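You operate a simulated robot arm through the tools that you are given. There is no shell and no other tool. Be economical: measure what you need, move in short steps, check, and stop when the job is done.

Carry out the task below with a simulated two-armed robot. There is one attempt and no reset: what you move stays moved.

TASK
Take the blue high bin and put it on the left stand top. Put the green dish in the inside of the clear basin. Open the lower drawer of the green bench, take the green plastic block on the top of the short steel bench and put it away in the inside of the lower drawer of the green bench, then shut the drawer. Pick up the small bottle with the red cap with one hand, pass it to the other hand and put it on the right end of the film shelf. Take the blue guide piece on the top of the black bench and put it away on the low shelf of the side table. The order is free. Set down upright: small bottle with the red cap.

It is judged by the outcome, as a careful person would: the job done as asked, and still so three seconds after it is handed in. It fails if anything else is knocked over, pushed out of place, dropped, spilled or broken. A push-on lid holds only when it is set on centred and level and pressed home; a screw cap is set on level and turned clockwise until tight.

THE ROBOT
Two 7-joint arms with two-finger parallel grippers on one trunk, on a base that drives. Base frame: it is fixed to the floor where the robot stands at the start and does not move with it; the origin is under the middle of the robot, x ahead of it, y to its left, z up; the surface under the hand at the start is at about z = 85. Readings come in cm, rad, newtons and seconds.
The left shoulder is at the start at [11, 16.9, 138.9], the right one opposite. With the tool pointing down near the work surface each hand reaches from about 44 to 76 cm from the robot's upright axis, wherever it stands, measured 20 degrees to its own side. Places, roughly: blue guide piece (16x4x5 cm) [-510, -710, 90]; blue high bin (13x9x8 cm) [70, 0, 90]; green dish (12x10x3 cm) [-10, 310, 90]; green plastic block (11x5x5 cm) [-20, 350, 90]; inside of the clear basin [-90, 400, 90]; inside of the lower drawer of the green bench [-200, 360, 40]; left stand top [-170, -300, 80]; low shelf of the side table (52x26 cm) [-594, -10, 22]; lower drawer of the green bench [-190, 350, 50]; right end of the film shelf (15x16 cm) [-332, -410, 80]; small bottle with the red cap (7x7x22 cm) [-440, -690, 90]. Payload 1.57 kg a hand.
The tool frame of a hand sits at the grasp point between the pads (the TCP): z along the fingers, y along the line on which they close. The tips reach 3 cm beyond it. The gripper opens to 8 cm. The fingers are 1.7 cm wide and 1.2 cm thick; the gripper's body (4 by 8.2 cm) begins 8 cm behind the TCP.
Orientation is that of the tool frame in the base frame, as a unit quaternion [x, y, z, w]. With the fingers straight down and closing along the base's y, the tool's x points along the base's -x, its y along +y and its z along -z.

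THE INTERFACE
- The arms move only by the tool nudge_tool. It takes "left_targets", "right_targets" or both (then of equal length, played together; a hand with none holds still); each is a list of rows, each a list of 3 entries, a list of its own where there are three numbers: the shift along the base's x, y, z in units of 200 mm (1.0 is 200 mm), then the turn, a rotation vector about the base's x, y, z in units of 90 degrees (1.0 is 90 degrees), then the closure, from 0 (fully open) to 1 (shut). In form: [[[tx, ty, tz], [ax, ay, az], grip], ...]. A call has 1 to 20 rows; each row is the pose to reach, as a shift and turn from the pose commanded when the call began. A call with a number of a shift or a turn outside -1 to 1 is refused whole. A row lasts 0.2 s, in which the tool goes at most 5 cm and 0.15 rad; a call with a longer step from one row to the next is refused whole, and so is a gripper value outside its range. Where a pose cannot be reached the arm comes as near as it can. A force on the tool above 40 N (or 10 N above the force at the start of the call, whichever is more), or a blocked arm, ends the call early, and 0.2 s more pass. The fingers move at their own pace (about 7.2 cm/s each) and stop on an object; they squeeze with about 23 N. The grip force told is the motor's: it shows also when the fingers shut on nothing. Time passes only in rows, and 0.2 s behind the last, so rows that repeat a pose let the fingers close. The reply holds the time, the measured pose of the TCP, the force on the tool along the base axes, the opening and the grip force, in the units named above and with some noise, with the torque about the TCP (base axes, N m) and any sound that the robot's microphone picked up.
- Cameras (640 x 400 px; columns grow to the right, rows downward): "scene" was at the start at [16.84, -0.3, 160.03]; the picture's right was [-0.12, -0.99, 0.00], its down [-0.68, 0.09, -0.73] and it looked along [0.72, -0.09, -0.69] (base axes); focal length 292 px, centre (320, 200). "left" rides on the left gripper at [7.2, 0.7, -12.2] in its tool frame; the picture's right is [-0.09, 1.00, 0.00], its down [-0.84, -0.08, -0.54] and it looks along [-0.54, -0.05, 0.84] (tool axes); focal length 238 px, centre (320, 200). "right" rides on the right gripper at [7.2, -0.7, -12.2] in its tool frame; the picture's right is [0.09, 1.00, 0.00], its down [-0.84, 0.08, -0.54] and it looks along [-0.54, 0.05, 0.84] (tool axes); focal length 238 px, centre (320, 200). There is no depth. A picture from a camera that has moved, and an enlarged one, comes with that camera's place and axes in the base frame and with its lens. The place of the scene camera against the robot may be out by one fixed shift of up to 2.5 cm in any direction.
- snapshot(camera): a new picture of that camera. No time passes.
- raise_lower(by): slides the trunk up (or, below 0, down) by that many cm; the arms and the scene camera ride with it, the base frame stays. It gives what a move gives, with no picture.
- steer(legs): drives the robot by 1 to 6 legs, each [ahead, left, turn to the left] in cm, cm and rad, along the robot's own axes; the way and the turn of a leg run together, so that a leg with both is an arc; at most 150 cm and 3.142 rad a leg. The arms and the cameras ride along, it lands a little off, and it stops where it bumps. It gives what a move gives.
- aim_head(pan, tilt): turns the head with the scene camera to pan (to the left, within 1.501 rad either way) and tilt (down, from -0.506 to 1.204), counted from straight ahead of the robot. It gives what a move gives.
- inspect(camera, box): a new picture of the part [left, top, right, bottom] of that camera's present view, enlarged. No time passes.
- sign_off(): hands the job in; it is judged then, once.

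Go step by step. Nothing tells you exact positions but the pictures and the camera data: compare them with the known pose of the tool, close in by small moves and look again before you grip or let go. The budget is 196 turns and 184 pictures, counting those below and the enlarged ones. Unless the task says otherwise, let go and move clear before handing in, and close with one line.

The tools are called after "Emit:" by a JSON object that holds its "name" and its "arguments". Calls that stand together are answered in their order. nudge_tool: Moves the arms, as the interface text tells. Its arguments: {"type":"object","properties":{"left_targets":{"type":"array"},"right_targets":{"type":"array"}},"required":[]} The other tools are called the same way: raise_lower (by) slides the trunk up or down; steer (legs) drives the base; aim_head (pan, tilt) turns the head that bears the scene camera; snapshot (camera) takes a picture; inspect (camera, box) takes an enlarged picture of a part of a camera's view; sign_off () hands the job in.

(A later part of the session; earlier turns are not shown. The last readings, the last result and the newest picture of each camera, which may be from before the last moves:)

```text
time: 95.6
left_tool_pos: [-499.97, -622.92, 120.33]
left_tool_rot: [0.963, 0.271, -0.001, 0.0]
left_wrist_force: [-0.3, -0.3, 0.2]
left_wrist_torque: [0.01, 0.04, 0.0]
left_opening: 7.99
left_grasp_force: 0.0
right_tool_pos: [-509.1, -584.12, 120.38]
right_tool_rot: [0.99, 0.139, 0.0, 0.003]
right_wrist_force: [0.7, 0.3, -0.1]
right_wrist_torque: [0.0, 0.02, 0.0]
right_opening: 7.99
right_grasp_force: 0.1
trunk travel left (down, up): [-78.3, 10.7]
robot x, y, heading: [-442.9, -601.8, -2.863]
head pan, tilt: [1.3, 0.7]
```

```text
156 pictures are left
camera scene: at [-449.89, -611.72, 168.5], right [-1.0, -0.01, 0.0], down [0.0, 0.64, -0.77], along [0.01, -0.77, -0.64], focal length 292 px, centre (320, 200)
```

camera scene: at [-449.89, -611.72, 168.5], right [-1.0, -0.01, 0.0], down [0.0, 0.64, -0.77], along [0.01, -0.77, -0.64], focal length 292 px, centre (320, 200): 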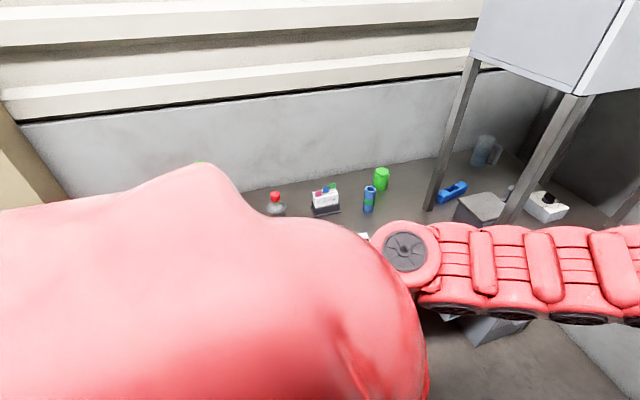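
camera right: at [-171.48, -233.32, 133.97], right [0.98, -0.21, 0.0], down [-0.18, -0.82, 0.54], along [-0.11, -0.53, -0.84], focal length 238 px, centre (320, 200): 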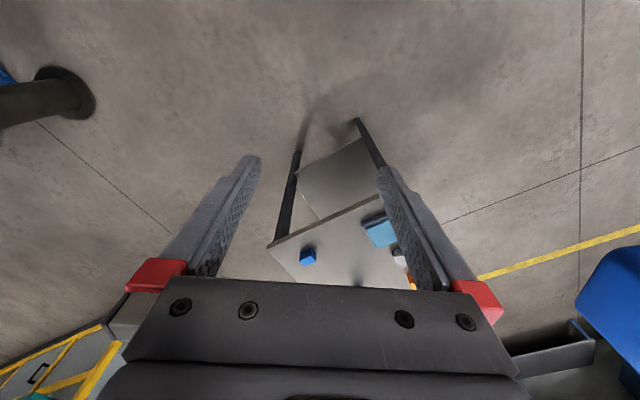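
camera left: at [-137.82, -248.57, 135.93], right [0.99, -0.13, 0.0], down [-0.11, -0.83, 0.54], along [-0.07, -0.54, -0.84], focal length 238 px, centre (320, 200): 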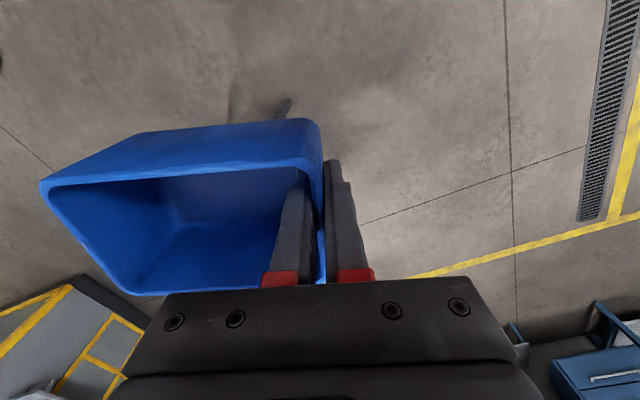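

The red-capped bottle and the blue guide are on the black bench as expected. Turn to face the bench.

Emit:
{"name": "steer", "arguments": {"legs": [[0, 0, 1.575]]}}

Emit:
{"name": "aim_head", "arguments": {"pan": 0, "tilt": 0.75}}

Emit:
{"name": "snapshot", "arguments": {"camera": "scene"}}

Emit:
{"name": "snapshot", "arguments": {"camera": "right"}}

Emit:
{"name": "snapshot", "arguments": {"camera": "left"}}

```text
time: 99.8
left_tool_pos: [-422.43, -659.22, 120.25]
left_tool_rot: [0.494, 0.869, 0.0, 0.001]
left_wrist_force: [0.0, 0.4, 0.3]
left_wrist_torque: [-0.01, 0.01, 0.0]
left_opening: 8.0
left_grasp_force: 0.0
right_tool_pos: [-461.04, -667.85, 120.37]
right_tool_rot: [0.607, 0.795, 0.001, 0.002]
right_wrist_force: [0.1, 0.2, -0.3]
right_wrist_torque: [0.04, 0.02, -0.01]
right_opening: 8.02
right_grasp_force: 0.1
trunk travel left (down, up): [-78.3, 10.7]
robot x, y, heading: [-442.96, -601.99, -1.303]
head pan, tilt: [1.3, 0.7]
```

```text
time: 101.3
left_tool_pos: [-422.3, -659.05, 120.39]
left_tool_rot: [0.494, 0.87, 0.0, 0.001]
left_wrist_force: [0.1, 0.3, -0.1]
left_wrist_torque: [-0.04, -0.01, 0.05]
left_opening: 8.0
left_grasp_force: 0.0
right_tool_pos: [-461.12, -667.76, 120.29]
right_tool_rot: [0.606, 0.795, 0.001, 0.001]
right_wrist_force: [-0.1, 0.6, -0.1]
right_wrist_torque: [-0.01, -0.01, -0.01]
right_opening: 8.01
right_grasp_force: 0.1
trunk travel left (down, up): [-78.3, 10.7]
robot x, y, heading: [-442.64, -601.42, -1.305]
head pan, tilt: [0.0, 0.75]
```

```text
155 pictures are left
camera scene: at [-437.89, -616.76, 168.07], right [-0.96, -0.27, 0.0], down [-0.18, 0.66, -0.73], along [0.19, -0.7, -0.68], focal length 292 px, centre (320, 200)
```

scene: 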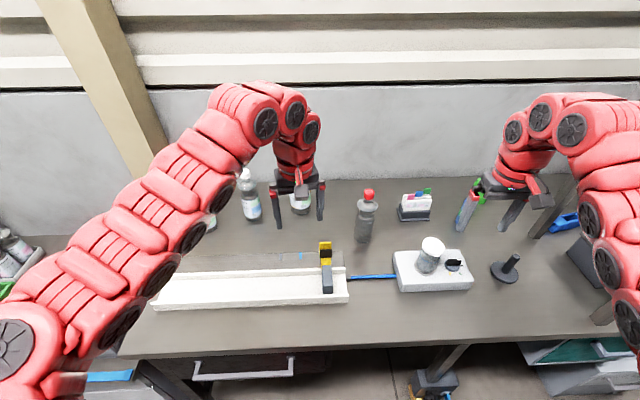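

```text
154 pictures are left
camera right: at [-463.88, -660.97, 132.44], right [0.94, 0.35, 0.01], down [0.29, -0.79, 0.54], along [0.19, -0.51, -0.84], focal length 238 px, centre (320, 200)
```

right: 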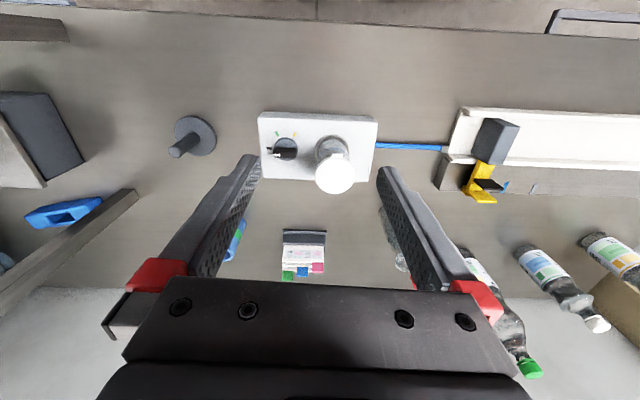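

```text
153 pictures are left
camera left: at [-425.48, -652.64, 132.54], right [0.9, 0.43, 0.0], down [0.36, -0.76, 0.54], along [0.23, -0.49, -0.84], focal length 238 px, centre (320, 200)
```

left: 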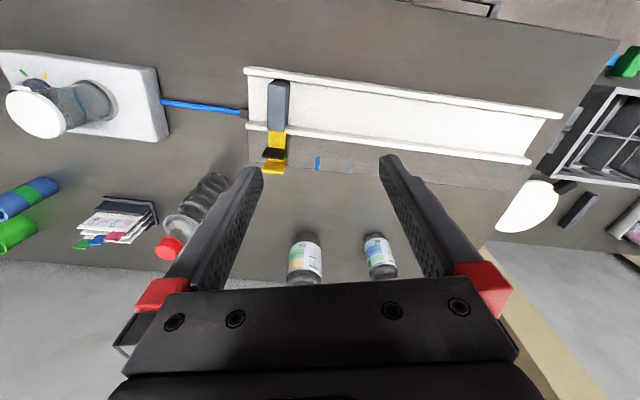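

The bottle is at about [-435.5,-686.5]. I move 12 cm closer so the right hand can take it by the cap from above.

Emit:
{"name": "steer", "arguments": {"legs": [[12, 4, 0]]}}

Emit:
{"name": "snapshot", "arguments": {"camera": "scene"}}

Emit:
{"name": "snapshot", "arguments": {"camera": "left"}}

Emit:
{"name": "snapshot", "arguments": {"camera": "right"}}

```text
time: 102.5
left_tool_pos: [-415.39, -669.39, 120.57]
left_tool_rot: [0.494, 0.87, -0.001, 0.002]
left_wrist_force: [0.1, 0.6, 0.2]
left_wrist_torque: [0.01, 0.02, -0.01]
left_opening: 7.97
left_grasp_force: 0.1
right_tool_pos: [-454.26, -678.19, 120.34]
right_tool_rot: [0.607, 0.795, 0.003, 0.001]
right_wrist_force: [-0.2, 0.2, 0.7]
right_wrist_torque: [0.0, -0.04, 0.03]
right_opening: 7.98
right_grasp_force: 0.0
trunk travel left (down, up): [-78.3, 10.7]
robot x, y, heading: [-436.29, -612.23, -1.302]
head pan, tilt: [0.0, 0.75]
```

```text
152 pictures are left
camera scene: at [-431.06, -627.01, 168.09], right [-0.96, -0.27, 0.0], down [-0.18, 0.66, -0.73], along [0.19, -0.71, -0.68], focal length 292 px, centre (320, 200)
```

scene: 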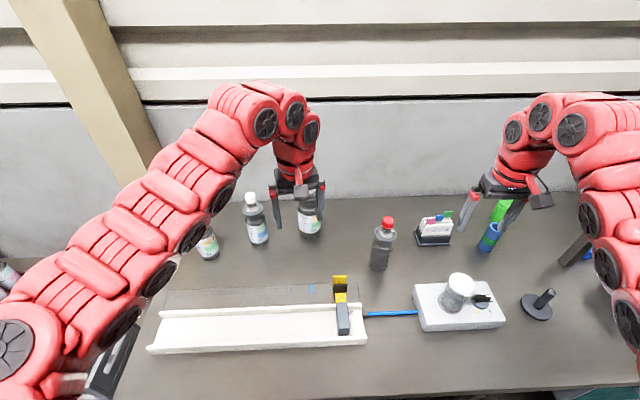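

```text
151 pictures are left
camera left: at [-418.61, -662.9, 132.6], right [0.9, 0.43, 0.0], down [0.36, -0.76, 0.54], along [0.23, -0.49, -0.84], focal length 238 px, centre (320, 200)
```

left: 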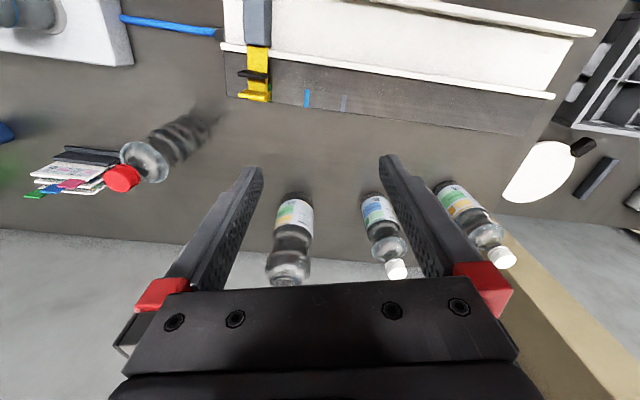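

```text
150 pictures are left
camera right: at [-457.01, -671.26, 132.49], right [0.94, 0.35, 0.01], down [0.29, -0.79, 0.54], along [0.2, -0.51, -0.84], focal length 238 px, centre (320, 200)
```

right: 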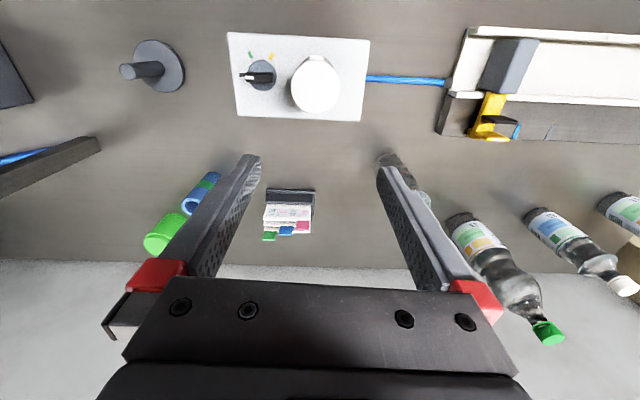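

Bottle axis is about [-435.3,-686.2]. Move the left hand aside and bring the right hand above the cap.

Emit:
{"name": "nudge_tool", "arguments": {"left_targets": [[[0.15, 0.04, 0], [0, 0, 0], 0], [[0.35, 0.1, 0], [0, 0, 0], 0], [[0.55, 0.15, 0], [0, 0, 0], 0], [[0.55, 0.15, 0], [0, 0, 0], 0], [[0.55, 0.15, 0], [0, 0, 0], 0], [[0.55, 0.15, 0], [0, 0, 0], 0]], "right_targets": [[[0, 0, 0], [0, 0, 0], 0], [[0.2, -0.08, 0], [0, 0, 0], 0], [[0.4, -0.16, 0], [0, 0, 0], 0], [[0.6, -0.25, 0], [0, 0, 0], 0], [[0.8, -0.34, 0], [0, 0, 0], 0], [[0.95, -0.4, -0.05], [0, 0, 0], 0]]}}

Emit:
{"name": "snapshot", "arguments": {"camera": "right"}}

Emit:
{"name": "inspect", "arguments": {"camera": "scene", "box": [290, 120, 490, 245]}}

```text
time: 103.9
left_tool_pos: [-403.88, -668.01, 120.25]
left_tool_rot: [0.494, 0.869, 0.0, 0.0]
left_wrist_force: [0.0, 0.7, 0.6]
left_wrist_torque: [0.04, 0.01, -0.01]
left_opening: 8.01
left_grasp_force: 0.0
left hand out of reach, approached as far as the arm can: row 1, 2, 3, 4, 5, 6
right_tool_pos: [-435.09, -686.12, 119.15]
right_tool_rot: [0.607, 0.795, 0.003, 0.001]
right_wrist_force: [-0.5, 0.0, 0.3]
right_wrist_torque: [0.0, -0.02, -0.01]
right_opening: 7.98
right_grasp_force: 0.0
trunk travel left (down, up): [-78.3, 10.7]
robot x, y, heading: [-435.93, -612.05, -1.302]
head pan, tilt: [0.0, 0.75]
```

```text
149 pictures are left
camera right: at [-437.77, -679.38, 131.35], right [0.94, 0.35, 0.0], down [0.29, -0.79, 0.54], along [0.19, -0.51, -0.84], focal length 238 px, centre (320, 200)
```

right: 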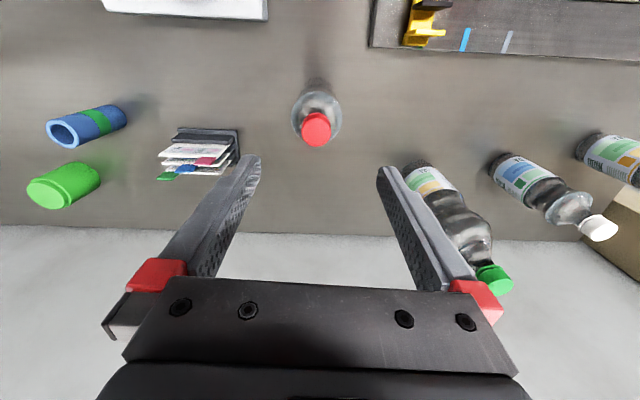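

```text
3.20 times, centred on (390, 182) of scene
camera zoom: at [-430.72, -627.22, 168.05], right [-0.96, -0.26, 0.0], down [-0.18, 0.66, -0.73], along [0.19, -0.7, -0.68], focal length 935 px, centre (96, 256)
```

zoom: 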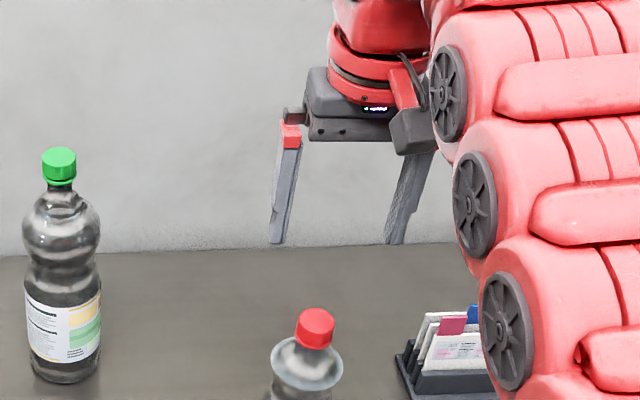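

The cap is at [-435.5,-686.6, 105.5]. Descend onto it and close.

Emit:
{"name": "nudge_tool", "arguments": {"right_targets": [[[-0.02, -0.025, -0.15], [0, 0, 0], 0], [[-0.02, -0.025, -0.3], [0, 0, 0], 0], [[-0.02, -0.025, -0.45], [0, 0, 0], 0], [[-0.02, -0.025, -0.55], [0, 0, 0], 0], [[-0.02, -0.025, -0.62], [0, 0, 0], 0], [[-0.02, -0.025, -0.66], [0, 0, 0], 0], [[-0.02, -0.025, -0.66], [0, 0, 0], 0]]}}

Emit:
{"name": "snapshot", "arguments": {"camera": "right"}}

Emit:
{"name": "inspect", "arguments": {"camera": "scene", "box": [310, 160, 470, 260]}}

```text
time: 105.5
left_tool_pos: [-404.05, -667.95, 120.45]
left_tool_rot: [0.494, 0.869, 0.0, -0.001]
left_wrist_force: [0.2, 0.5, 0.7]
left_wrist_torque: [0.0, -0.04, 0.03]
left_opening: 7.98
left_grasp_force: 0.0
right_tool_pos: [-435.51, -686.67, 106.14]
right_tool_rot: [0.607, 0.795, 0.001, 0.001]
right_wrist_force: [-0.7, -0.5, -0.5]
right_wrist_torque: [-0.02, 0.01, -0.02]
right_opening: 8.0
right_grasp_force: 0.0
trunk travel left (down, up): [-78.3, 10.7]
robot x, y, heading: [-435.84, -612.39, -1.301]
head pan, tilt: [0.0, 0.75]
```

```text
147 pictures are left
camera right: at [-438.31, -679.89, 118.23], right [0.94, 0.35, 0.0], down [0.29, -0.79, 0.54], along [0.19, -0.51, -0.84], focal length 238 px, centre (320, 200)
```

right: 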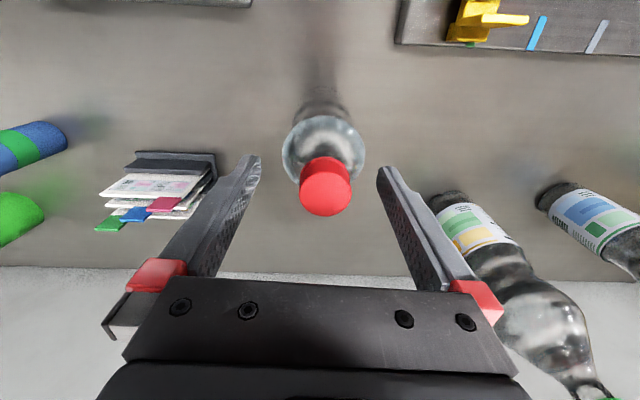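

```text
4.00 times, centred on (390, 210) of scene
camera zoom: at [-430.95, -627.16, 168.07], right [-0.96, -0.27, 0.0], down [-0.18, 0.66, -0.73], along [0.19, -0.7, -0.68], focal length 1169 px, centre (40, 160)
```

zoom: 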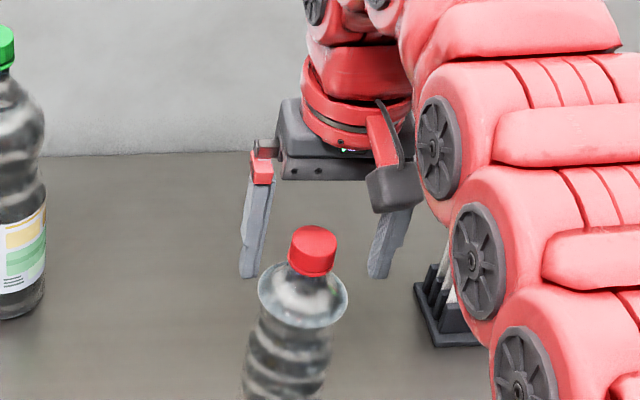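

Aligned. Close on the cap and lift slowly.

Emit:
{"name": "nudge_tool", "arguments": {"right_targets": [[[0, 0, 0], [0, 0, 0], 0.5], [[0, 0, 0], [0, 0, 0], 1], [[0, 0, 0], [0, 0, 0], 1], [[0, 0, 0], [0, 0, 0], 1], [[0, 0, 0], [0, 0, 0], 1]]}}

Emit:
{"name": "nudge_tool", "arguments": {"right_targets": [[[0, 0, 0.03], [0, 0, 0], 1], [[0, 0, 0.07], [0, 0, 0], 1], [[0, 0, 0.11], [0, 0, 0], 1], [[0, 0, 0.15], [0, 0, 0], 1], [[0, 0, 0.2], [0, 0, 0], 1]]}}

Emit:
{"name": "snapshot", "arguments": {"camera": "right"}}

Emit:
{"name": "snapshot", "arguments": {"camera": "scene"}}

```text
time: 106.7
left_tool_pos: [-403.99, -667.99, 120.14]
left_tool_rot: [0.494, 0.87, 0.001, 0.0]
left_wrist_force: [-0.3, 0.1, -0.5]
left_wrist_torque: [0.0, -0.02, -0.01]
left_opening: 7.98
left_grasp_force: 0.0
right_tool_pos: [-435.49, -686.65, 106.03]
right_tool_rot: [0.606, 0.795, 0.003, 0.001]
right_wrist_force: [0.9, 0.9, 0.2]
right_wrist_torque: [0.06, -0.18, 0.0]
right_opening: 3.04
right_grasp_force: 23.4
trunk travel left (down, up): [-78.3, 10.7]
robot x, y, heading: [-435.64, -612.38, -1.301]
head pan, tilt: [0.0, 0.75]
```

```text
time: 107.9
left_tool_pos: [-404.16, -667.87, 120.23]
left_tool_rot: [0.494, 0.869, 0.001, 0.0]
left_wrist_force: [0.4, 0.2, 0.7]
left_wrist_torque: [0.04, 0.03, 0.02]
left_opening: 8.01
left_grasp_force: 0.0
right_tool_pos: [-435.61, -686.7, 110.13]
right_tool_rot: [0.607, 0.795, 0.003, 0.002]
right_wrist_force: [0.0, -0.5, -4.7]
right_wrist_torque: [0.02, 0.0, -0.02]
right_opening: 3.06
right_grasp_force: 23.3
trunk travel left (down, up): [-78.3, 10.7]
robot x, y, heading: [-436.01, -612.07, -1.301]
head pan, tilt: [0.0, 0.75]
```

```text
145 pictures are left
camera right: at [-438.36, -679.89, 122.19], right [0.94, 0.35, 0.01], down [0.29, -0.79, 0.54], along [0.2, -0.51, -0.84], focal length 238 px, centre (320, 200)
```

right: 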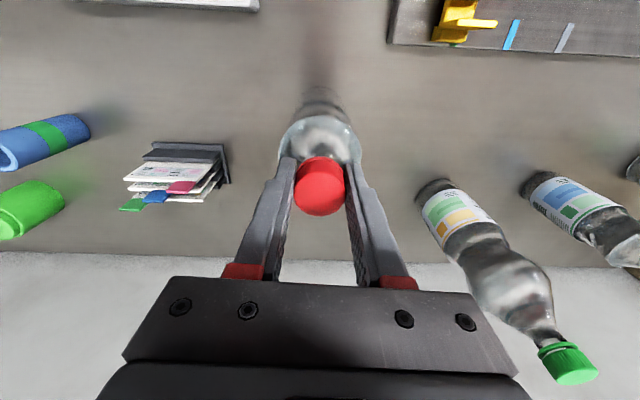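

```text
144 pictures are left
camera scene: at [-430.95, -627.21, 168.06], right [-0.96, -0.27, 0.0], down [-0.18, 0.66, -0.73], along [0.19, -0.7, -0.68], focal length 292 px, centre (320, 200)
```

scene: 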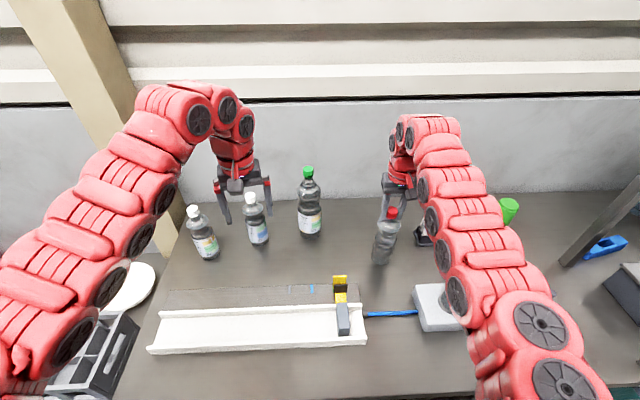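

Bottle is held (4.7 N). Lift further, then back the robot off to have free space for the handover.

Emit:
{"name": "nudge_tool", "arguments": {"right_targets": [[[0, 0, 0.06], [0, 0, 0], 1], [[0, 0, 0.13], [0, 0, 0], 1], [[0, 0, 0.2], [0, 0, 0], 1], [[0, 0, 0.27], [0, 0, 0], 1], [[0, 0, 0.34], [0, 0, 0], 1], [[0, 0, 0.4], [0, 0, 0], 1], [[0, 0, 0.4], [0, 0, 0], 1]]}}

Emit:
{"name": "steer", "arguments": {"legs": [[-28, 0, 0]]}}

Emit:
{"name": "snapshot", "arguments": {"camera": "scene"}}

```text
time: 109.5
left_tool_pos: [-404.11, -667.93, 120.1]
left_tool_rot: [0.494, 0.87, 0.001, 0.0]
left_wrist_force: [0.3, -0.4, 0.2]
left_wrist_torque: [-0.02, -0.01, 0.02]
left_opening: 8.0
left_grasp_force: 0.1
right_tool_pos: [-435.53, -686.69, 118.05]
right_tool_rot: [0.606, 0.795, 0.003, 0.001]
right_wrist_force: [0.2, 0.4, -5.0]
right_wrist_torque: [0.02, 0.02, -0.02]
right_opening: 3.08
right_grasp_force: 23.0
trunk travel left (down, up): [-78.3, 10.7]
robot x, y, heading: [-435.6, -612.25, -1.301]
head pan, tilt: [0.0, 0.75]
```

```text
time: 111.5
left_tool_pos: [-411.41, -641.4, 120.23]
left_tool_rot: [0.494, 0.87, 0.002, 0.0]
left_wrist_force: [-0.7, 0.6, -0.1]
left_wrist_torque: [0.0, 0.0, 0.0]
left_opening: 7.97
left_grasp_force: 0.1
right_tool_pos: [-442.86, -660.0, 117.96]
right_tool_rot: [0.607, 0.795, 0.003, 0.002]
right_wrist_force: [-0.7, 0.9, -5.5]
right_wrist_torque: [0.0, 0.01, 0.01]
right_opening: 3.07
right_grasp_force: 23.0
trunk travel left (down, up): [-78.3, 10.7]
robot x, y, heading: [-443.17, -585.47, -1.303]
head pan, tilt: [0.0, 0.75]
```

```text
143 pictures are left
camera scene: at [-438.29, -600.66, 168.04], right [-0.96, -0.26, 0.0], down [-0.18, 0.66, -0.73], along [0.19, -0.7, -0.68], focal length 292 px, centre (320, 200)
```

scene: 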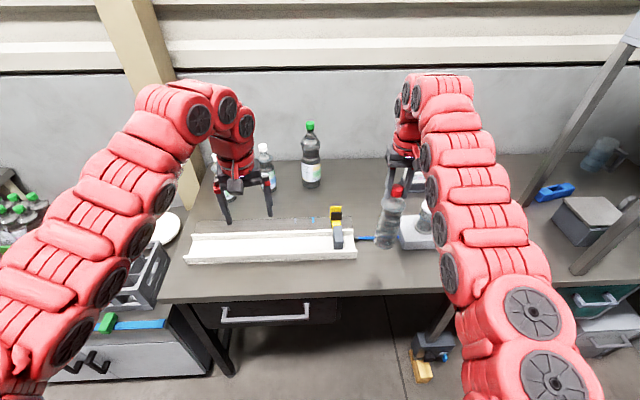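

Now bring the bottle in toward the middle with the right hand, and yaw the left hand toward it.

Emit:
{"name": "nudge_tool", "arguments": {"left_targets": [[[0.04, 0.05, 0], [0, 0, -0.09], 0], [[0.08, 0.1, 0], [0, 0, -0.18], 0], [[0.12, 0.15, 0], [0, 0, -0.27], 0], [[0.16, 0.2, 0], [0, 0, -0.36], 0], [[0.2, 0.25, 0], [0, 0, -0.45], 0], [[0.24, 0.3, 0], [0, 0, -0.54], 0], [[0.28, 0.35, 0], [0, 0, -0.615], 0], [[0.31, 0.4, 0], [0, 0, -0.615], 0], [[0.31, 0.4, 0], [0, 0, -0.615], 0]], "right_targets": [[[0.03, 0.06, 0], [0, 0, 0], 1], [[0.09, 0.15, 0], [0, 0, 0], 1], [[0.15, 0.25, 0], [0, 0, 0], 1], [[0.21, 0.35, 0], [0, 0, 0], 1], [[0.26, 0.45, 0], [0, 0, 0], 1], [[0.32, 0.55, 0], [0, 0, 0], 1], [[0.38, 0.65, 0], [0, 0, 0], 1], [[0.42, 0.73, 0], [0, 0, 0], 1], [[0.42, 0.73, 0], [0, 0, 0], 1]]}}

Emit:
{"name": "snapshot", "arguments": {"camera": "scene"}}

```text
time: 113.5
left_tool_pos: [-403.32, -638.55, 120.1]
left_tool_rot: [0.842, 0.54, 0.0, 0.0]
left_wrist_force: [-0.1, 0.8, -0.4]
left_wrist_torque: [-0.03, 0.03, -0.03]
left_opening: 8.02
left_grasp_force: 0.1
left hand out of reach, approached as far as the arm can: row 1, 2, 3, 4, 5, 6, 7, 8, 9
right_tool_pos: [-436.44, -648.94, 118.04]
right_tool_rot: [0.607, 0.795, 0.003, 0.001]
right_wrist_force: [-0.4, 0.4, -5.3]
right_wrist_torque: [-0.02, 0.02, -0.02]
right_opening: 3.08
right_grasp_force: 23.3
right hand out of reach, approached as far as the arm can: row 7, 8, 9
trunk travel left (down, up): [-78.3, 10.7]
robot x, y, heading: [-443.43, -585.28, -1.301]
head pan, tilt: [0.0, 0.75]
```

```text
142 pictures are left
camera scene: at [-438.33, -600.49, 168.06], right [-0.96, -0.26, 0.0], down [-0.18, 0.66, -0.73], along [0.19, -0.7, -0.68], focal length 292 px, centre (320, 200)
```

scene: 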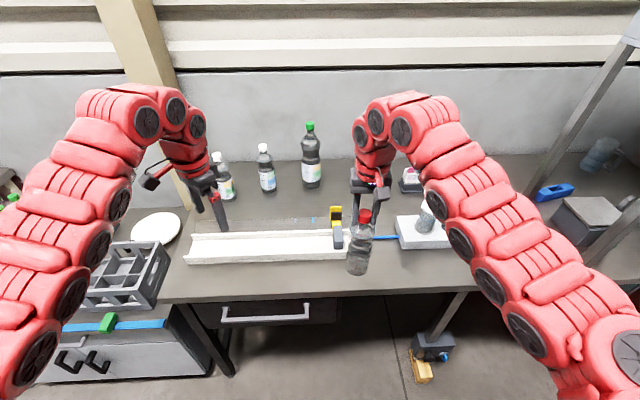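

Now pitch the left fingers up toward horizontal and lower the hand to bottle-body height.

Emit:
{"name": "nudge_tool", "arguments": {"left_targets": [[[0, 0, -0.05], [-0.08, 0.037, 0], 0], [[0, 0, -0.1], [-0.16, 0.073, 0], 0], [[0, 0, -0.15], [-0.24, 0.11, 0], 0], [[0, 0, -0.2], [-0.32, 0.147, 0], 0], [[0, 0, -0.25], [-0.4, 0.183, 0], 0], [[0, 0, -0.3], [-0.48, 0.22, 0], 0], [[0, 0, -0.35], [-0.56, 0.256, 0], 0], [[0, 0, -0.4], [-0.64, 0.293, 0], 0], [[0, 0, -0.45], [-0.707, 0.324, 0], 0], [[0, 0, -0.45], [-0.707, 0.324, 0], 0], [[0, 0, -0.45], [-0.707, 0.324, 0], 0]]}}

Emit:
{"name": "snapshot", "arguments": {"camera": "scene"}}

Emit:
{"name": "snapshot", "arguments": {"camera": "left"}}

```text
time: 115.9
left_tool_pos: [-403.44, -638.27, 111.48]
left_tool_rot: [0.689, 0.443, -0.482, 0.309]
left_wrist_force: [-0.6, 0.8, -0.3]
left_wrist_torque: [-0.03, 0.01, -0.04]
left_opening: 7.99
left_grasp_force: 0.1
left hand out of reach, approached as far as the arm can: row 1, 2, 3, 4, 5, 6, 7, 8, 9
right_tool_pos: [-436.46, -648.71, 118.05]
right_tool_rot: [0.607, 0.795, 0.003, 0.001]
right_wrist_force: [0.1, 0.7, -4.6]
right_wrist_torque: [0.01, -0.05, 0.03]
right_opening: 3.09
right_grasp_force: 23.1
trunk travel left (down, up): [-78.3, 10.7]
robot x, y, heading: [-442.92, -585.26, -1.307]
head pan, tilt: [0.0, 0.75]
```

```text
141 pictures are left
camera scene: at [-438.29, -600.44, 168.07], right [-0.96, -0.27, 0.0], down [-0.18, 0.66, -0.73], along [0.19, -0.7, -0.68], focal length 292 px, centre (320, 200)
```

scene: 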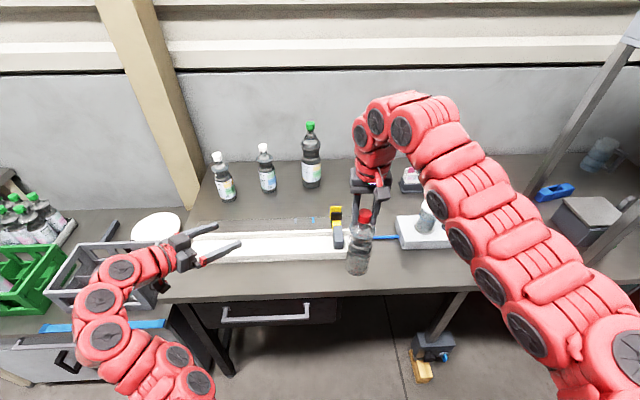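

```text
140 pictures are left
camera left: at [-397.09, -625.96, 108.88], right [0.89, -0.44, 0.09], down [0.02, 0.23, 0.97], along [-0.45, -0.87, 0.22], focal length 238 px, centre (320, 200)
```

left: 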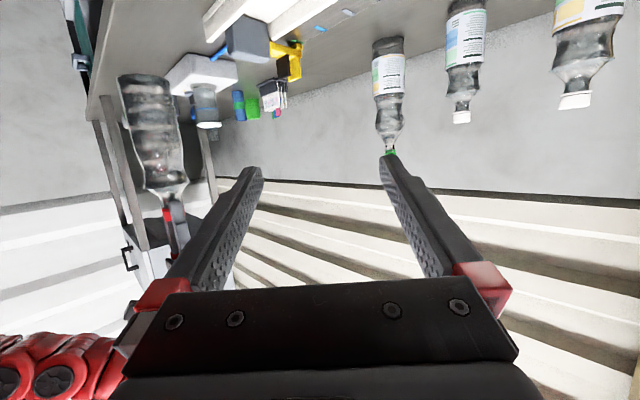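

The left hand tilted nicely. Move it to a pre-grasp pose in front of the bottle.

Emit:
{"name": "nudge_tool", "arguments": {"left_targets": [[[-0.2, 0.03, -0.05], [0, 0, 0], 0], [[-0.4, 0.06, -0.1], [0, 0, 0], 0], [[-0.6, 0.1, -0.15], [0, 0, 0], 0], [[-0.8, 0.13, -0.2], [0, 0, 0], 0], [[-0.98, 0.16, -0.25], [0, 0, 0], 0], [[-0.98, 0.16, -0.25], [0, 0, 0], 0]]}}

Emit:
{"name": "snapshot", "arguments": {"camera": "left"}}

Emit:
{"name": "snapshot", "arguments": {"camera": "scene"}}

```text
time: 117.3
left_tool_pos: [-423.1, -635.39, 106.41]
left_tool_rot: [0.689, 0.443, -0.483, 0.31]
left_wrist_force: [-0.3, 0.1, -0.2]
left_wrist_torque: [-0.01, -0.01, -0.02]
left_opening: 8.0
left_grasp_force: 0.1
right_tool_pos: [-436.49, -648.89, 118.06]
right_tool_rot: [0.607, 0.795, 0.002, 0.0]
right_wrist_force: [0.1, -0.1, -5.2]
right_wrist_torque: [0.04, -0.04, -0.05]
right_opening: 3.08
right_grasp_force: 23.0
trunk travel left (down, up): [-78.3, 10.7]
robot x, y, heading: [-443.37, -585.4, -1.302]
head pan, tilt: [0.0, 0.75]
```

```text
139 pictures are left
camera left: at [-416.83, -623.02, 103.76], right [0.89, -0.44, 0.09], down [0.02, 0.23, 0.97], along [-0.45, -0.87, 0.22], focal length 238 px, centre (320, 200)
```

left: 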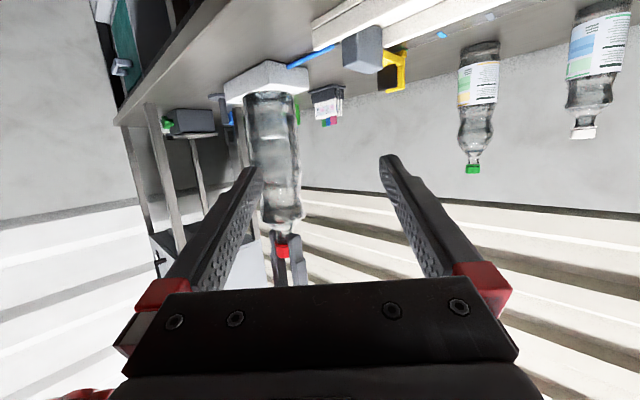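

```text
138 pictures are left
camera scene: at [-438.27, -600.52, 168.06], right [-0.96, -0.26, 0.0], down [-0.18, 0.66, -0.73], along [0.19, -0.7, -0.68], focal length 292 px, centre (320, 200)
```

scene: 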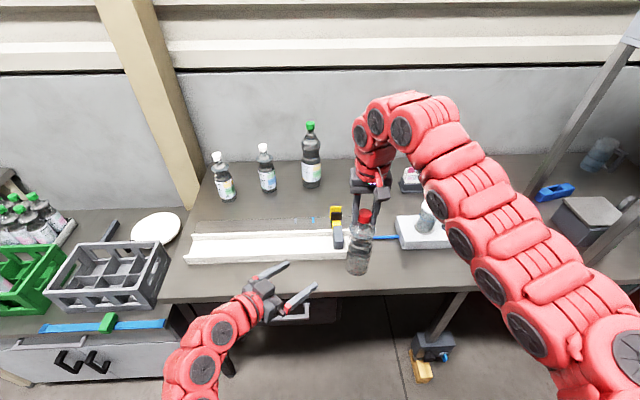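

Shift laterally to line up, then approach part way.

Emit:
{"name": "nudge_tool", "arguments": {"left_targets": [[[-0.14, 0.065, -0.03], [0, 0, 0], 0], [[-0.285, 0.13, -0.07], [0, 0, 0], 0], [[-0.35, -0.02, -0.07], [0, 0, 0], 0], [[-0.42, -0.17, -0.07], [0, 0, 0], 0], [[-0.493, -0.325, -0.07], [0, 0, 0], 0], [[-0.493, -0.325, -0.07], [0, 0, 0], 0]]}}

Emit:
{"name": "snapshot", "arguments": {"camera": "left"}}

Emit:
{"name": "inspect", "arguments": {"camera": "scene", "box": [260, 150, 460, 300]}}

```text
time: 118.7
left_tool_pos: [-432.89, -641.96, 104.81]
left_tool_rot: [0.689, 0.443, -0.482, 0.31]
left_wrist_force: [-0.2, 0.4, -0.8]
left_wrist_torque: [0.02, 0.0, 0.01]
left_opening: 8.01
left_grasp_force: 0.1
left hand out of reach, approached as far as the arm can: row 1, 2
right_tool_pos: [-436.64, -648.81, 118.05]
right_tool_rot: [0.607, 0.795, 0.003, 0.0]
right_wrist_force: [1.0, 0.5, -5.0]
right_wrist_torque: [-0.01, -0.01, -0.03]
right_opening: 3.06
right_grasp_force: 23.1
trunk travel left (down, up): [-78.3, 10.7]
robot x, y, heading: [-442.86, -585.1, -1.302]
head pan, tilt: [0.0, 0.75]
```

```text
137 pictures are left
camera left: at [-426.72, -629.52, 102.24], right [0.89, -0.44, 0.09], down [0.02, 0.23, 0.97], along [-0.45, -0.87, 0.22], focal length 238 px, centre (320, 200)
```

left: 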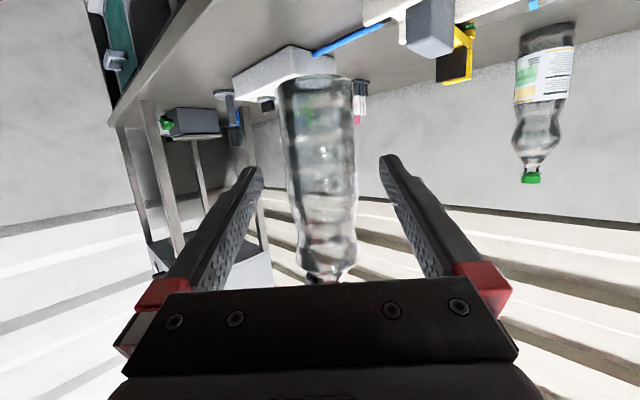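

```text
2.67 times, centred on (360, 225) of scene
camera zoom: at [-438.36, -600.41, 168.07], right [-0.96, -0.26, 0.0], down [-0.18, 0.66, -0.73], along [0.19, -0.71, -0.68], focal length 779 px, centre (213, 133)
```

zoom: 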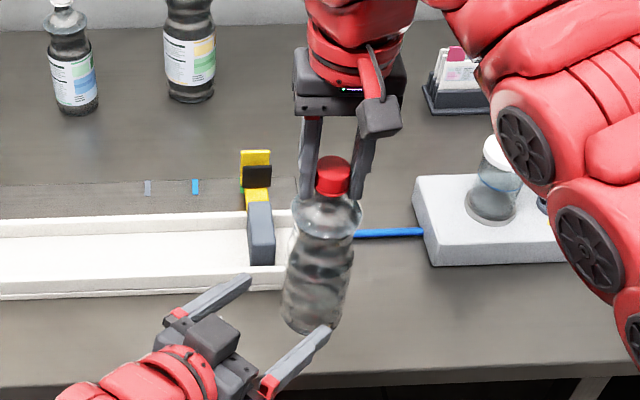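

Centred. Advance the last 7.5 cm and close the left hand on the body.

Emit:
{"name": "nudge_tool", "arguments": {"left_targets": [[[-0.06, -0.11, 0], [0, 0, 0], 0], [[-0.12, -0.22, 0], [0, 0, 0], 0], [[-0.173, -0.332, 0], [0, 0, 0], 0], [[-0.173, -0.332, 0], [0, 0, 0], 0]]}}

Emit:
{"name": "snapshot", "arguments": {"camera": "left"}}

```text
time: 119.7
left_tool_pos: [-436.34, -648.59, 104.77]
left_tool_rot: [0.69, 0.442, -0.483, 0.309]
left_wrist_force: [0.1, 0.1, 0.2]
left_wrist_torque: [0.02, 0.02, 0.02]
left_opening: 8.02
left_grasp_force: 0.0
right_tool_pos: [-436.49, -648.78, 118.08]
right_tool_rot: [0.607, 0.795, 0.002, 0.001]
right_wrist_force: [0.4, -0.5, -5.2]
right_wrist_torque: [-0.01, -0.01, 0.0]
right_opening: 3.05
right_grasp_force: 22.7
trunk travel left (down, up): [-78.3, 10.7]
robot x, y, heading: [-443.18, -585.24, -1.301]
head pan, tilt: [0.0, 0.75]
```

```text
135 pictures are left
camera left: at [-429.99, -636.22, 102.27], right [0.89, -0.44, 0.09], down [0.02, 0.23, 0.97], along [-0.45, -0.87, 0.22], focal length 238 px, centre (320, 200)
```

left: 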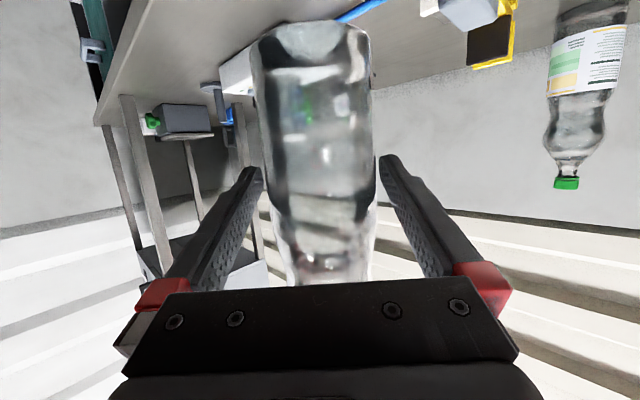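

Emit:
{"name": "nudge_tool", "arguments": {"left_targets": [[[0, 0, 0], [0, 0, 0], 0.2], [[0, 0, 0], [0, 0, 0], 0.5], [[0, 0, 0], [0, 0, 0], 1], [[0, 0, 0], [0, 0, 0], 1], [[0, 0, 0], [0, 0, 0], 1]]}}

Emit:
{"name": "snapshot", "arguments": {"camera": "left"}}

```text
time: 120.9
left_tool_pos: [-436.3, -648.67, 104.88]
left_tool_rot: [0.689, 0.443, -0.482, 0.31]
left_wrist_force: [5.7, -5.9, 0.7]
left_wrist_torque: [0.34, 0.44, -0.1]
left_opening: 6.38
left_grasp_force: 22.5
right_tool_pos: [-436.48, -648.87, 118.02]
right_tool_rot: [0.607, 0.794, 0.003, 0.0]
right_wrist_force: [-5.3, 5.7, -3.3]
right_wrist_torque: [0.57, 0.36, 0.16]
right_opening: 3.08
right_grasp_force: 23.1
trunk travel left (down, up): [-78.3, 10.7]
robot x, y, heading: [-443.22, -585.03, -1.304]
head pan, tilt: [0.0, 0.75]
```

```text
134 pictures are left
camera left: at [-429.95, -636.22, 102.25], right [0.89, -0.44, 0.09], down [0.02, 0.23, 0.97], along [-0.45, -0.87, 0.22], focal length 238 px, centre (320, 200)
```

left: 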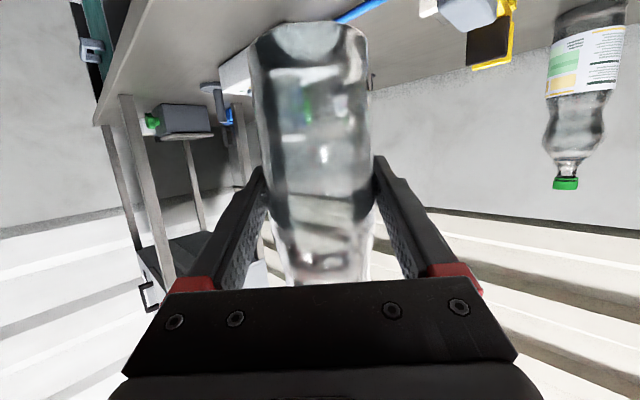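

Both hands hold it. Open the right hand, lift it off and away.

Emit:
{"name": "nudge_tool", "arguments": {"right_targets": [[[0, 0, 0], [0, 0, 0], 0.3], [[0, 0, 0], [0, 0, 0], 0], [[0, 0, 0], [0, 0, 0], 0], [[0, 0, 0.1], [0, 0, 0], 0], [[0, 0, 0.25], [0, 0, 0], 0], [[0, 0, 0.35], [0, 0, 0], 0], [[-0.2, -0.1, 0.35], [0, 0, 0], 0], [[-0.4, -0.2, 0.35], [0, 0, 0], 0], [[-0.6, -0.3, 0.35], [0, 0, 0], 0], [[-0.6, -0.3, 0.35], [0, 0, 0], 0]]}}

Emit:
{"name": "snapshot", "arguments": {"camera": "scene"}}

```text
time: 123.1
left_tool_pos: [-436.29, -648.5, 104.71]
left_tool_rot: [0.69, 0.443, -0.482, 0.309]
left_wrist_force: [0.1, -0.6, 0.1]
left_wrist_torque: [0.02, 0.03, 0.01]
left_opening: 6.4
left_grasp_force: 22.7
right_tool_pos: [-448.24, -656.26, 122.69]
right_tool_rot: [0.606, 0.796, 0.002, 0.001]
right_wrist_force: [-0.1, -0.1, -1.0]
right_wrist_torque: [0.0, 0.04, 0.03]
right_opening: 7.98
right_grasp_force: 0.1
right hand out of reach, approached as far as the arm can: row 5, 6, 7, 8, 9, 10
trunk travel left (down, up): [-78.3, 10.7]
robot x, y, heading: [-443.6, -585.28, -1.303]
head pan, tilt: [0.0, 0.75]
```

```text
133 pictures are left
camera scene: at [-438.29, -600.46, 168.06], right [-0.96, -0.26, 0.0], down [-0.18, 0.66, -0.73], along [0.19, -0.7, -0.68], focal length 292 px, centre (320, 200)
```

scene: 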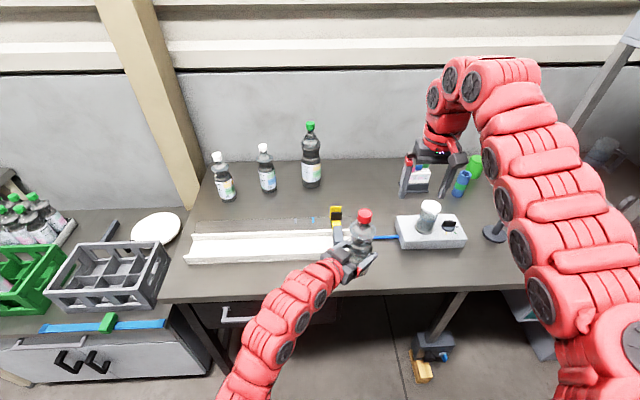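

Emit:
{"name": "snapshot", "arguments": {"camera": "left"}}

Emit:
{"name": "inspect", "arguments": {"camera": "scene", "box": [280, 180, 440, 300]}}

```text
132 pictures are left
camera left: at [-429.95, -636.2, 102.25], right [0.89, -0.44, 0.09], down [0.02, 0.23, 0.97], along [-0.45, -0.87, 0.22], focal length 238 px, centre (320, 200)
```

left: 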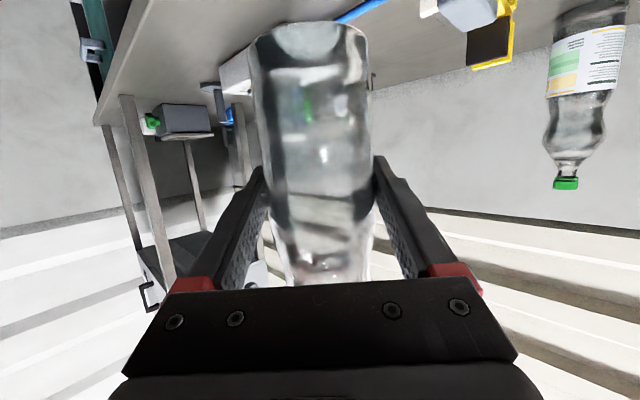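

```text
3.33 times, centred on (360, 240) of scene
camera zoom: at [-438.29, -600.46, 168.06], right [-0.96, -0.26, 0.0], down [-0.18, 0.66, -0.73], along [0.19, -0.7, -0.68], focal length 974 px, centre (187, 67)
```

zoom: 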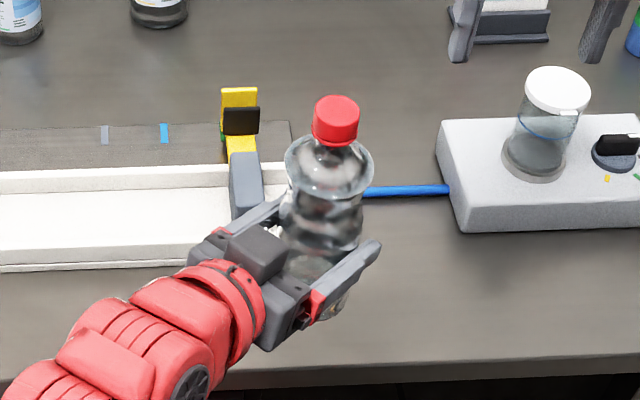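

The bottle is in the left hand. Next the blue guide, under the press frame to the right. I'll raise the left hand a little, back off, shift right and look.

Emit:
{"name": "nudge_tool", "arguments": {"left_targets": [[[0, 0, 0.06], [0, 0, 0], 1], [[0, 0, 0.14], [0, 0, 0], 1], [[0, 0, 0.22], [0, 0, 0], 1], [[0, 0, 0.3], [0, 0, 0], 1], [[0, 0, 0.36], [0, 0, 0], 1], [[0, 0, 0.4], [0, 0, 0], 1]]}}

Emit:
{"name": "steer", "arguments": {"legs": [[-13, 0, 0], [0, -76, 0]]}}

Emit:
{"name": "aim_head", "arguments": {"pan": -0.15, "tilt": 0.55}}

Emit:
{"name": "snapshot", "arguments": {"camera": "scene"}}

Emit:
{"name": "snapshot", "arguments": {"camera": "right"}}

```text
time: 124.5
left_tool_pos: [-436.36, -648.53, 112.79]
left_tool_rot: [0.689, 0.442, -0.483, 0.31]
left_wrist_force: [0.0, 0.6, -6.0]
left_wrist_torque: [0.02, 0.01, -0.01]
left_opening: 6.4
left_grasp_force: 22.9
right_tool_pos: [-448.28, -656.14, 122.55]
right_tool_rot: [0.607, 0.795, 0.002, 0.001]
right_wrist_force: [-0.2, -0.6, 0.2]
right_wrist_torque: [0.02, 0.02, 0.02]
right_opening: 7.99
right_grasp_force: 0.1
trunk travel left (down, up): [-78.3, 10.7]
robot x, y, heading: [-442.94, -585.28, -1.304]
head pan, tilt: [0.0, 0.75]
```

```text
time: 129.5
left_tool_pos: [-513.59, -656.29, 112.83]
left_tool_rot: [0.69, 0.442, -0.483, 0.309]
left_wrist_force: [-0.2, -0.8, -5.3]
left_wrist_torque: [-0.01, -0.02, 0.0]
left_opening: 6.37
left_grasp_force: 22.8
right_tool_pos: [-525.51, -663.79, 122.66]
right_tool_rot: [0.608, 0.794, 0.002, 0.002]
right_wrist_force: [-0.1, 0.6, 0.6]
right_wrist_torque: [0.01, 0.01, -0.02]
right_opening: 8.01
right_grasp_force: 0.1
trunk travel left (down, up): [-78.3, 10.7]
robot x, y, heading: [-520.14, -593.11, -1.309]
head pan, tilt: [0.0, 0.75]
```

```text
time: 130.2
left_tool_pos: [-513.51, -656.13, 112.83]
left_tool_rot: [0.691, 0.442, -0.482, 0.308]
left_wrist_force: [-0.1, 0.0, -4.3]
left_wrist_torque: [0.04, -0.01, 0.05]
left_opening: 6.38
left_grasp_force: 22.3
right_tool_pos: [-525.58, -663.75, 122.67]
right_tool_rot: [0.608, 0.794, 0.003, 0.002]
right_wrist_force: [-0.1, 0.4, -0.1]
right_wrist_torque: [0.01, 0.01, 0.02]
right_opening: 7.99
right_grasp_force: 0.0
trunk travel left (down, up): [-78.3, 10.7]
robot x, y, heading: [-520.34, -593.07, -1.303]
head pan, tilt: [-0.15, 0.55]
```

```text
130 pictures are left
camera scene: at [-516.47, -609.04, 169.79], right [-0.99, -0.11, 0.0], down [-0.06, 0.52, -0.85], along [0.1, -0.85, -0.52], focal length 292 px, centre (320, 200)
```

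scene: 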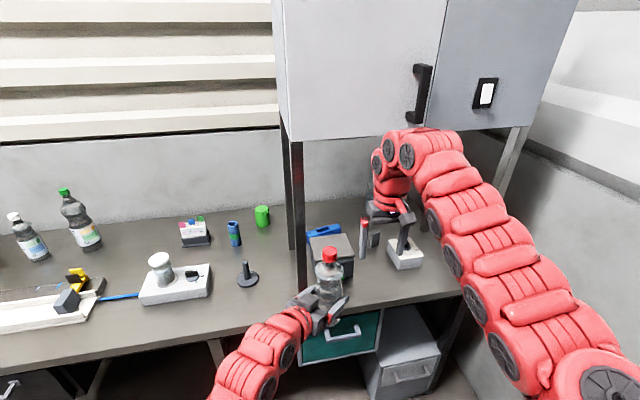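

```text
129 pictures are left
camera right: at [-528.28, -656.99, 134.73], right [0.94, 0.35, 0.01], down [0.29, -0.79, 0.54], along [0.19, -0.51, -0.84], focal length 238 px, centre (320, 200)
```

right: 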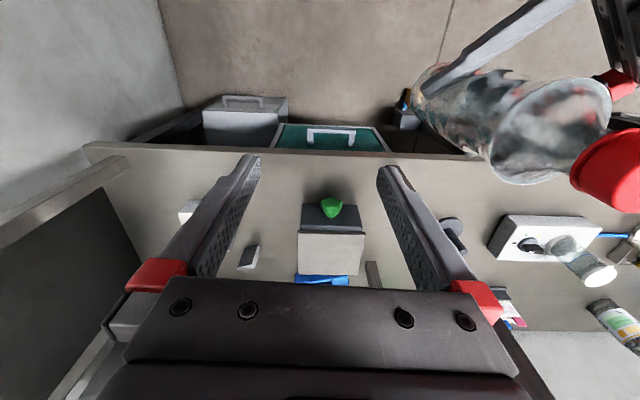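

The guide lies behind a grey box between the frame legs. I first swing the left hand (with bottle) out to the left so it stays outside the left leg.

Emit:
{"name": "nudge_tool", "arguments": {"left_targets": [[[0.1, 0.06, 0.04], [0, 0, 0], 1], [[0.25, 0.14, 0.08], [0, 0, 0], 1], [[0.4, 0.22, 0.12], [0, 0, 0], 1], [[0.55, 0.3, 0.16], [0, 0, 0], 1], [[0.7, 0.38, 0.2], [0, 0, 0], 1], [[0.85, 0.45, 0.22], [0, 0, 0], 1], [[0.98, 0.5, 0.24], [0, 0, 0], 1], [[0.98, 0.5, 0.24], [0, 0, 0], 1]]}}

Emit:
{"name": "nudge_tool", "arguments": {"left_targets": [[[0.1, 0.04, 0], [0, 0, 0], 1], [[0.22, 0.09, 0], [0, 0, 0], 1], [[0.34, 0.13, 0], [0, 0, 0], 1], [[0.45, 0.16, 0], [0, 0, 0], 1], [[0.45, 0.16, 0], [0, 0, 0], 1]]}}

Emit:
{"name": "raise_lower", "arguments": {"by": -10}}

Emit:
{"name": "snapshot", "arguments": {"camera": "scene"}}

```text
time: 132.0
left_tool_pos: [-493.83, -646.13, 117.61]
left_tool_rot: [0.692, 0.44, -0.483, 0.307]
left_wrist_force: [-0.6, 0.2, -4.6]
left_wrist_torque: [0.01, -0.01, 0.03]
left_opening: 6.38
left_grasp_force: 22.9
right_tool_pos: [-525.55, -663.9, 122.45]
right_tool_rot: [0.609, 0.793, 0.001, 0.001]
right_wrist_force: [0.2, -0.8, 0.2]
right_wrist_torque: [0.03, -0.01, 0.0]
right_opening: 7.99
right_grasp_force: 0.0
trunk travel left (down, up): [-78.3, 10.7]
robot x, y, heading: [-520.0, -593.22, -1.305]
head pan, tilt: [-0.15, 0.55]
```

```text
time: 133.2
left_tool_pos: [-484.87, -642.92, 117.59]
left_tool_rot: [0.69, 0.442, -0.483, 0.309]
left_wrist_force: [0.5, 0.0, -5.2]
left_wrist_torque: [0.04, 0.01, 0.0]
left_opening: 6.38
left_grasp_force: 23.1
right_tool_pos: [-525.52, -663.76, 122.59]
right_tool_rot: [0.608, 0.794, 0.001, 0.002]
right_wrist_force: [0.0, 0.2, 1.1]
right_wrist_torque: [-0.01, 0.03, 0.0]
right_opening: 7.99
right_grasp_force: 0.1
trunk travel left (down, up): [-78.3, 10.7]
robot x, y, heading: [-520.22, -593.17, -1.303]
head pan, tilt: [-0.15, 0.55]
```

```text
time: 134.5
left_tool_pos: [-484.94, -642.9, 107.57]
left_tool_rot: [0.69, 0.441, -0.484, 0.308]
left_wrist_force: [0.2, 0.7, -3.5]
left_wrist_torque: [-0.03, 0.01, 0.0]
left_opening: 6.39
left_grasp_force: 22.9
right_tool_pos: [-525.56, -663.75, 112.59]
right_tool_rot: [0.608, 0.794, 0.002, 0.001]
right_wrist_force: [0.6, 0.5, 0.0]
right_wrist_torque: [-0.01, -0.03, 0.0]
right_opening: 8.02
right_grasp_force: 0.1
trunk travel left (down, up): [-68.3, 20.7]
robot x, y, heading: [-520.09, -593.11, -1.305]
head pan, tilt: [-0.15, 0.55]
```

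```text
128 pictures are left
camera scene: at [-516.41, -608.97, 159.81], right [-0.99, -0.11, 0.0], down [-0.06, 0.52, -0.85], along [0.1, -0.85, -0.52], focal length 292 px, centre (320, 200)
```

scene: 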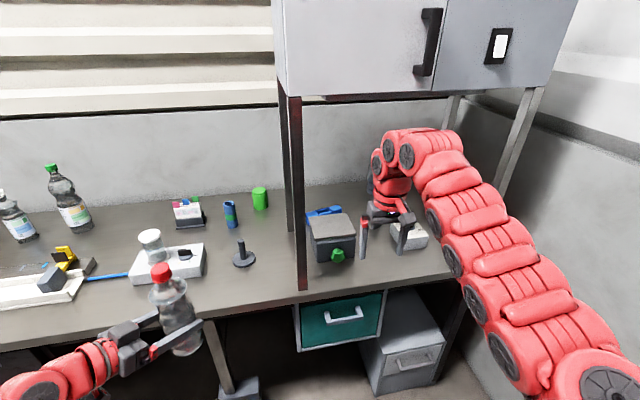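

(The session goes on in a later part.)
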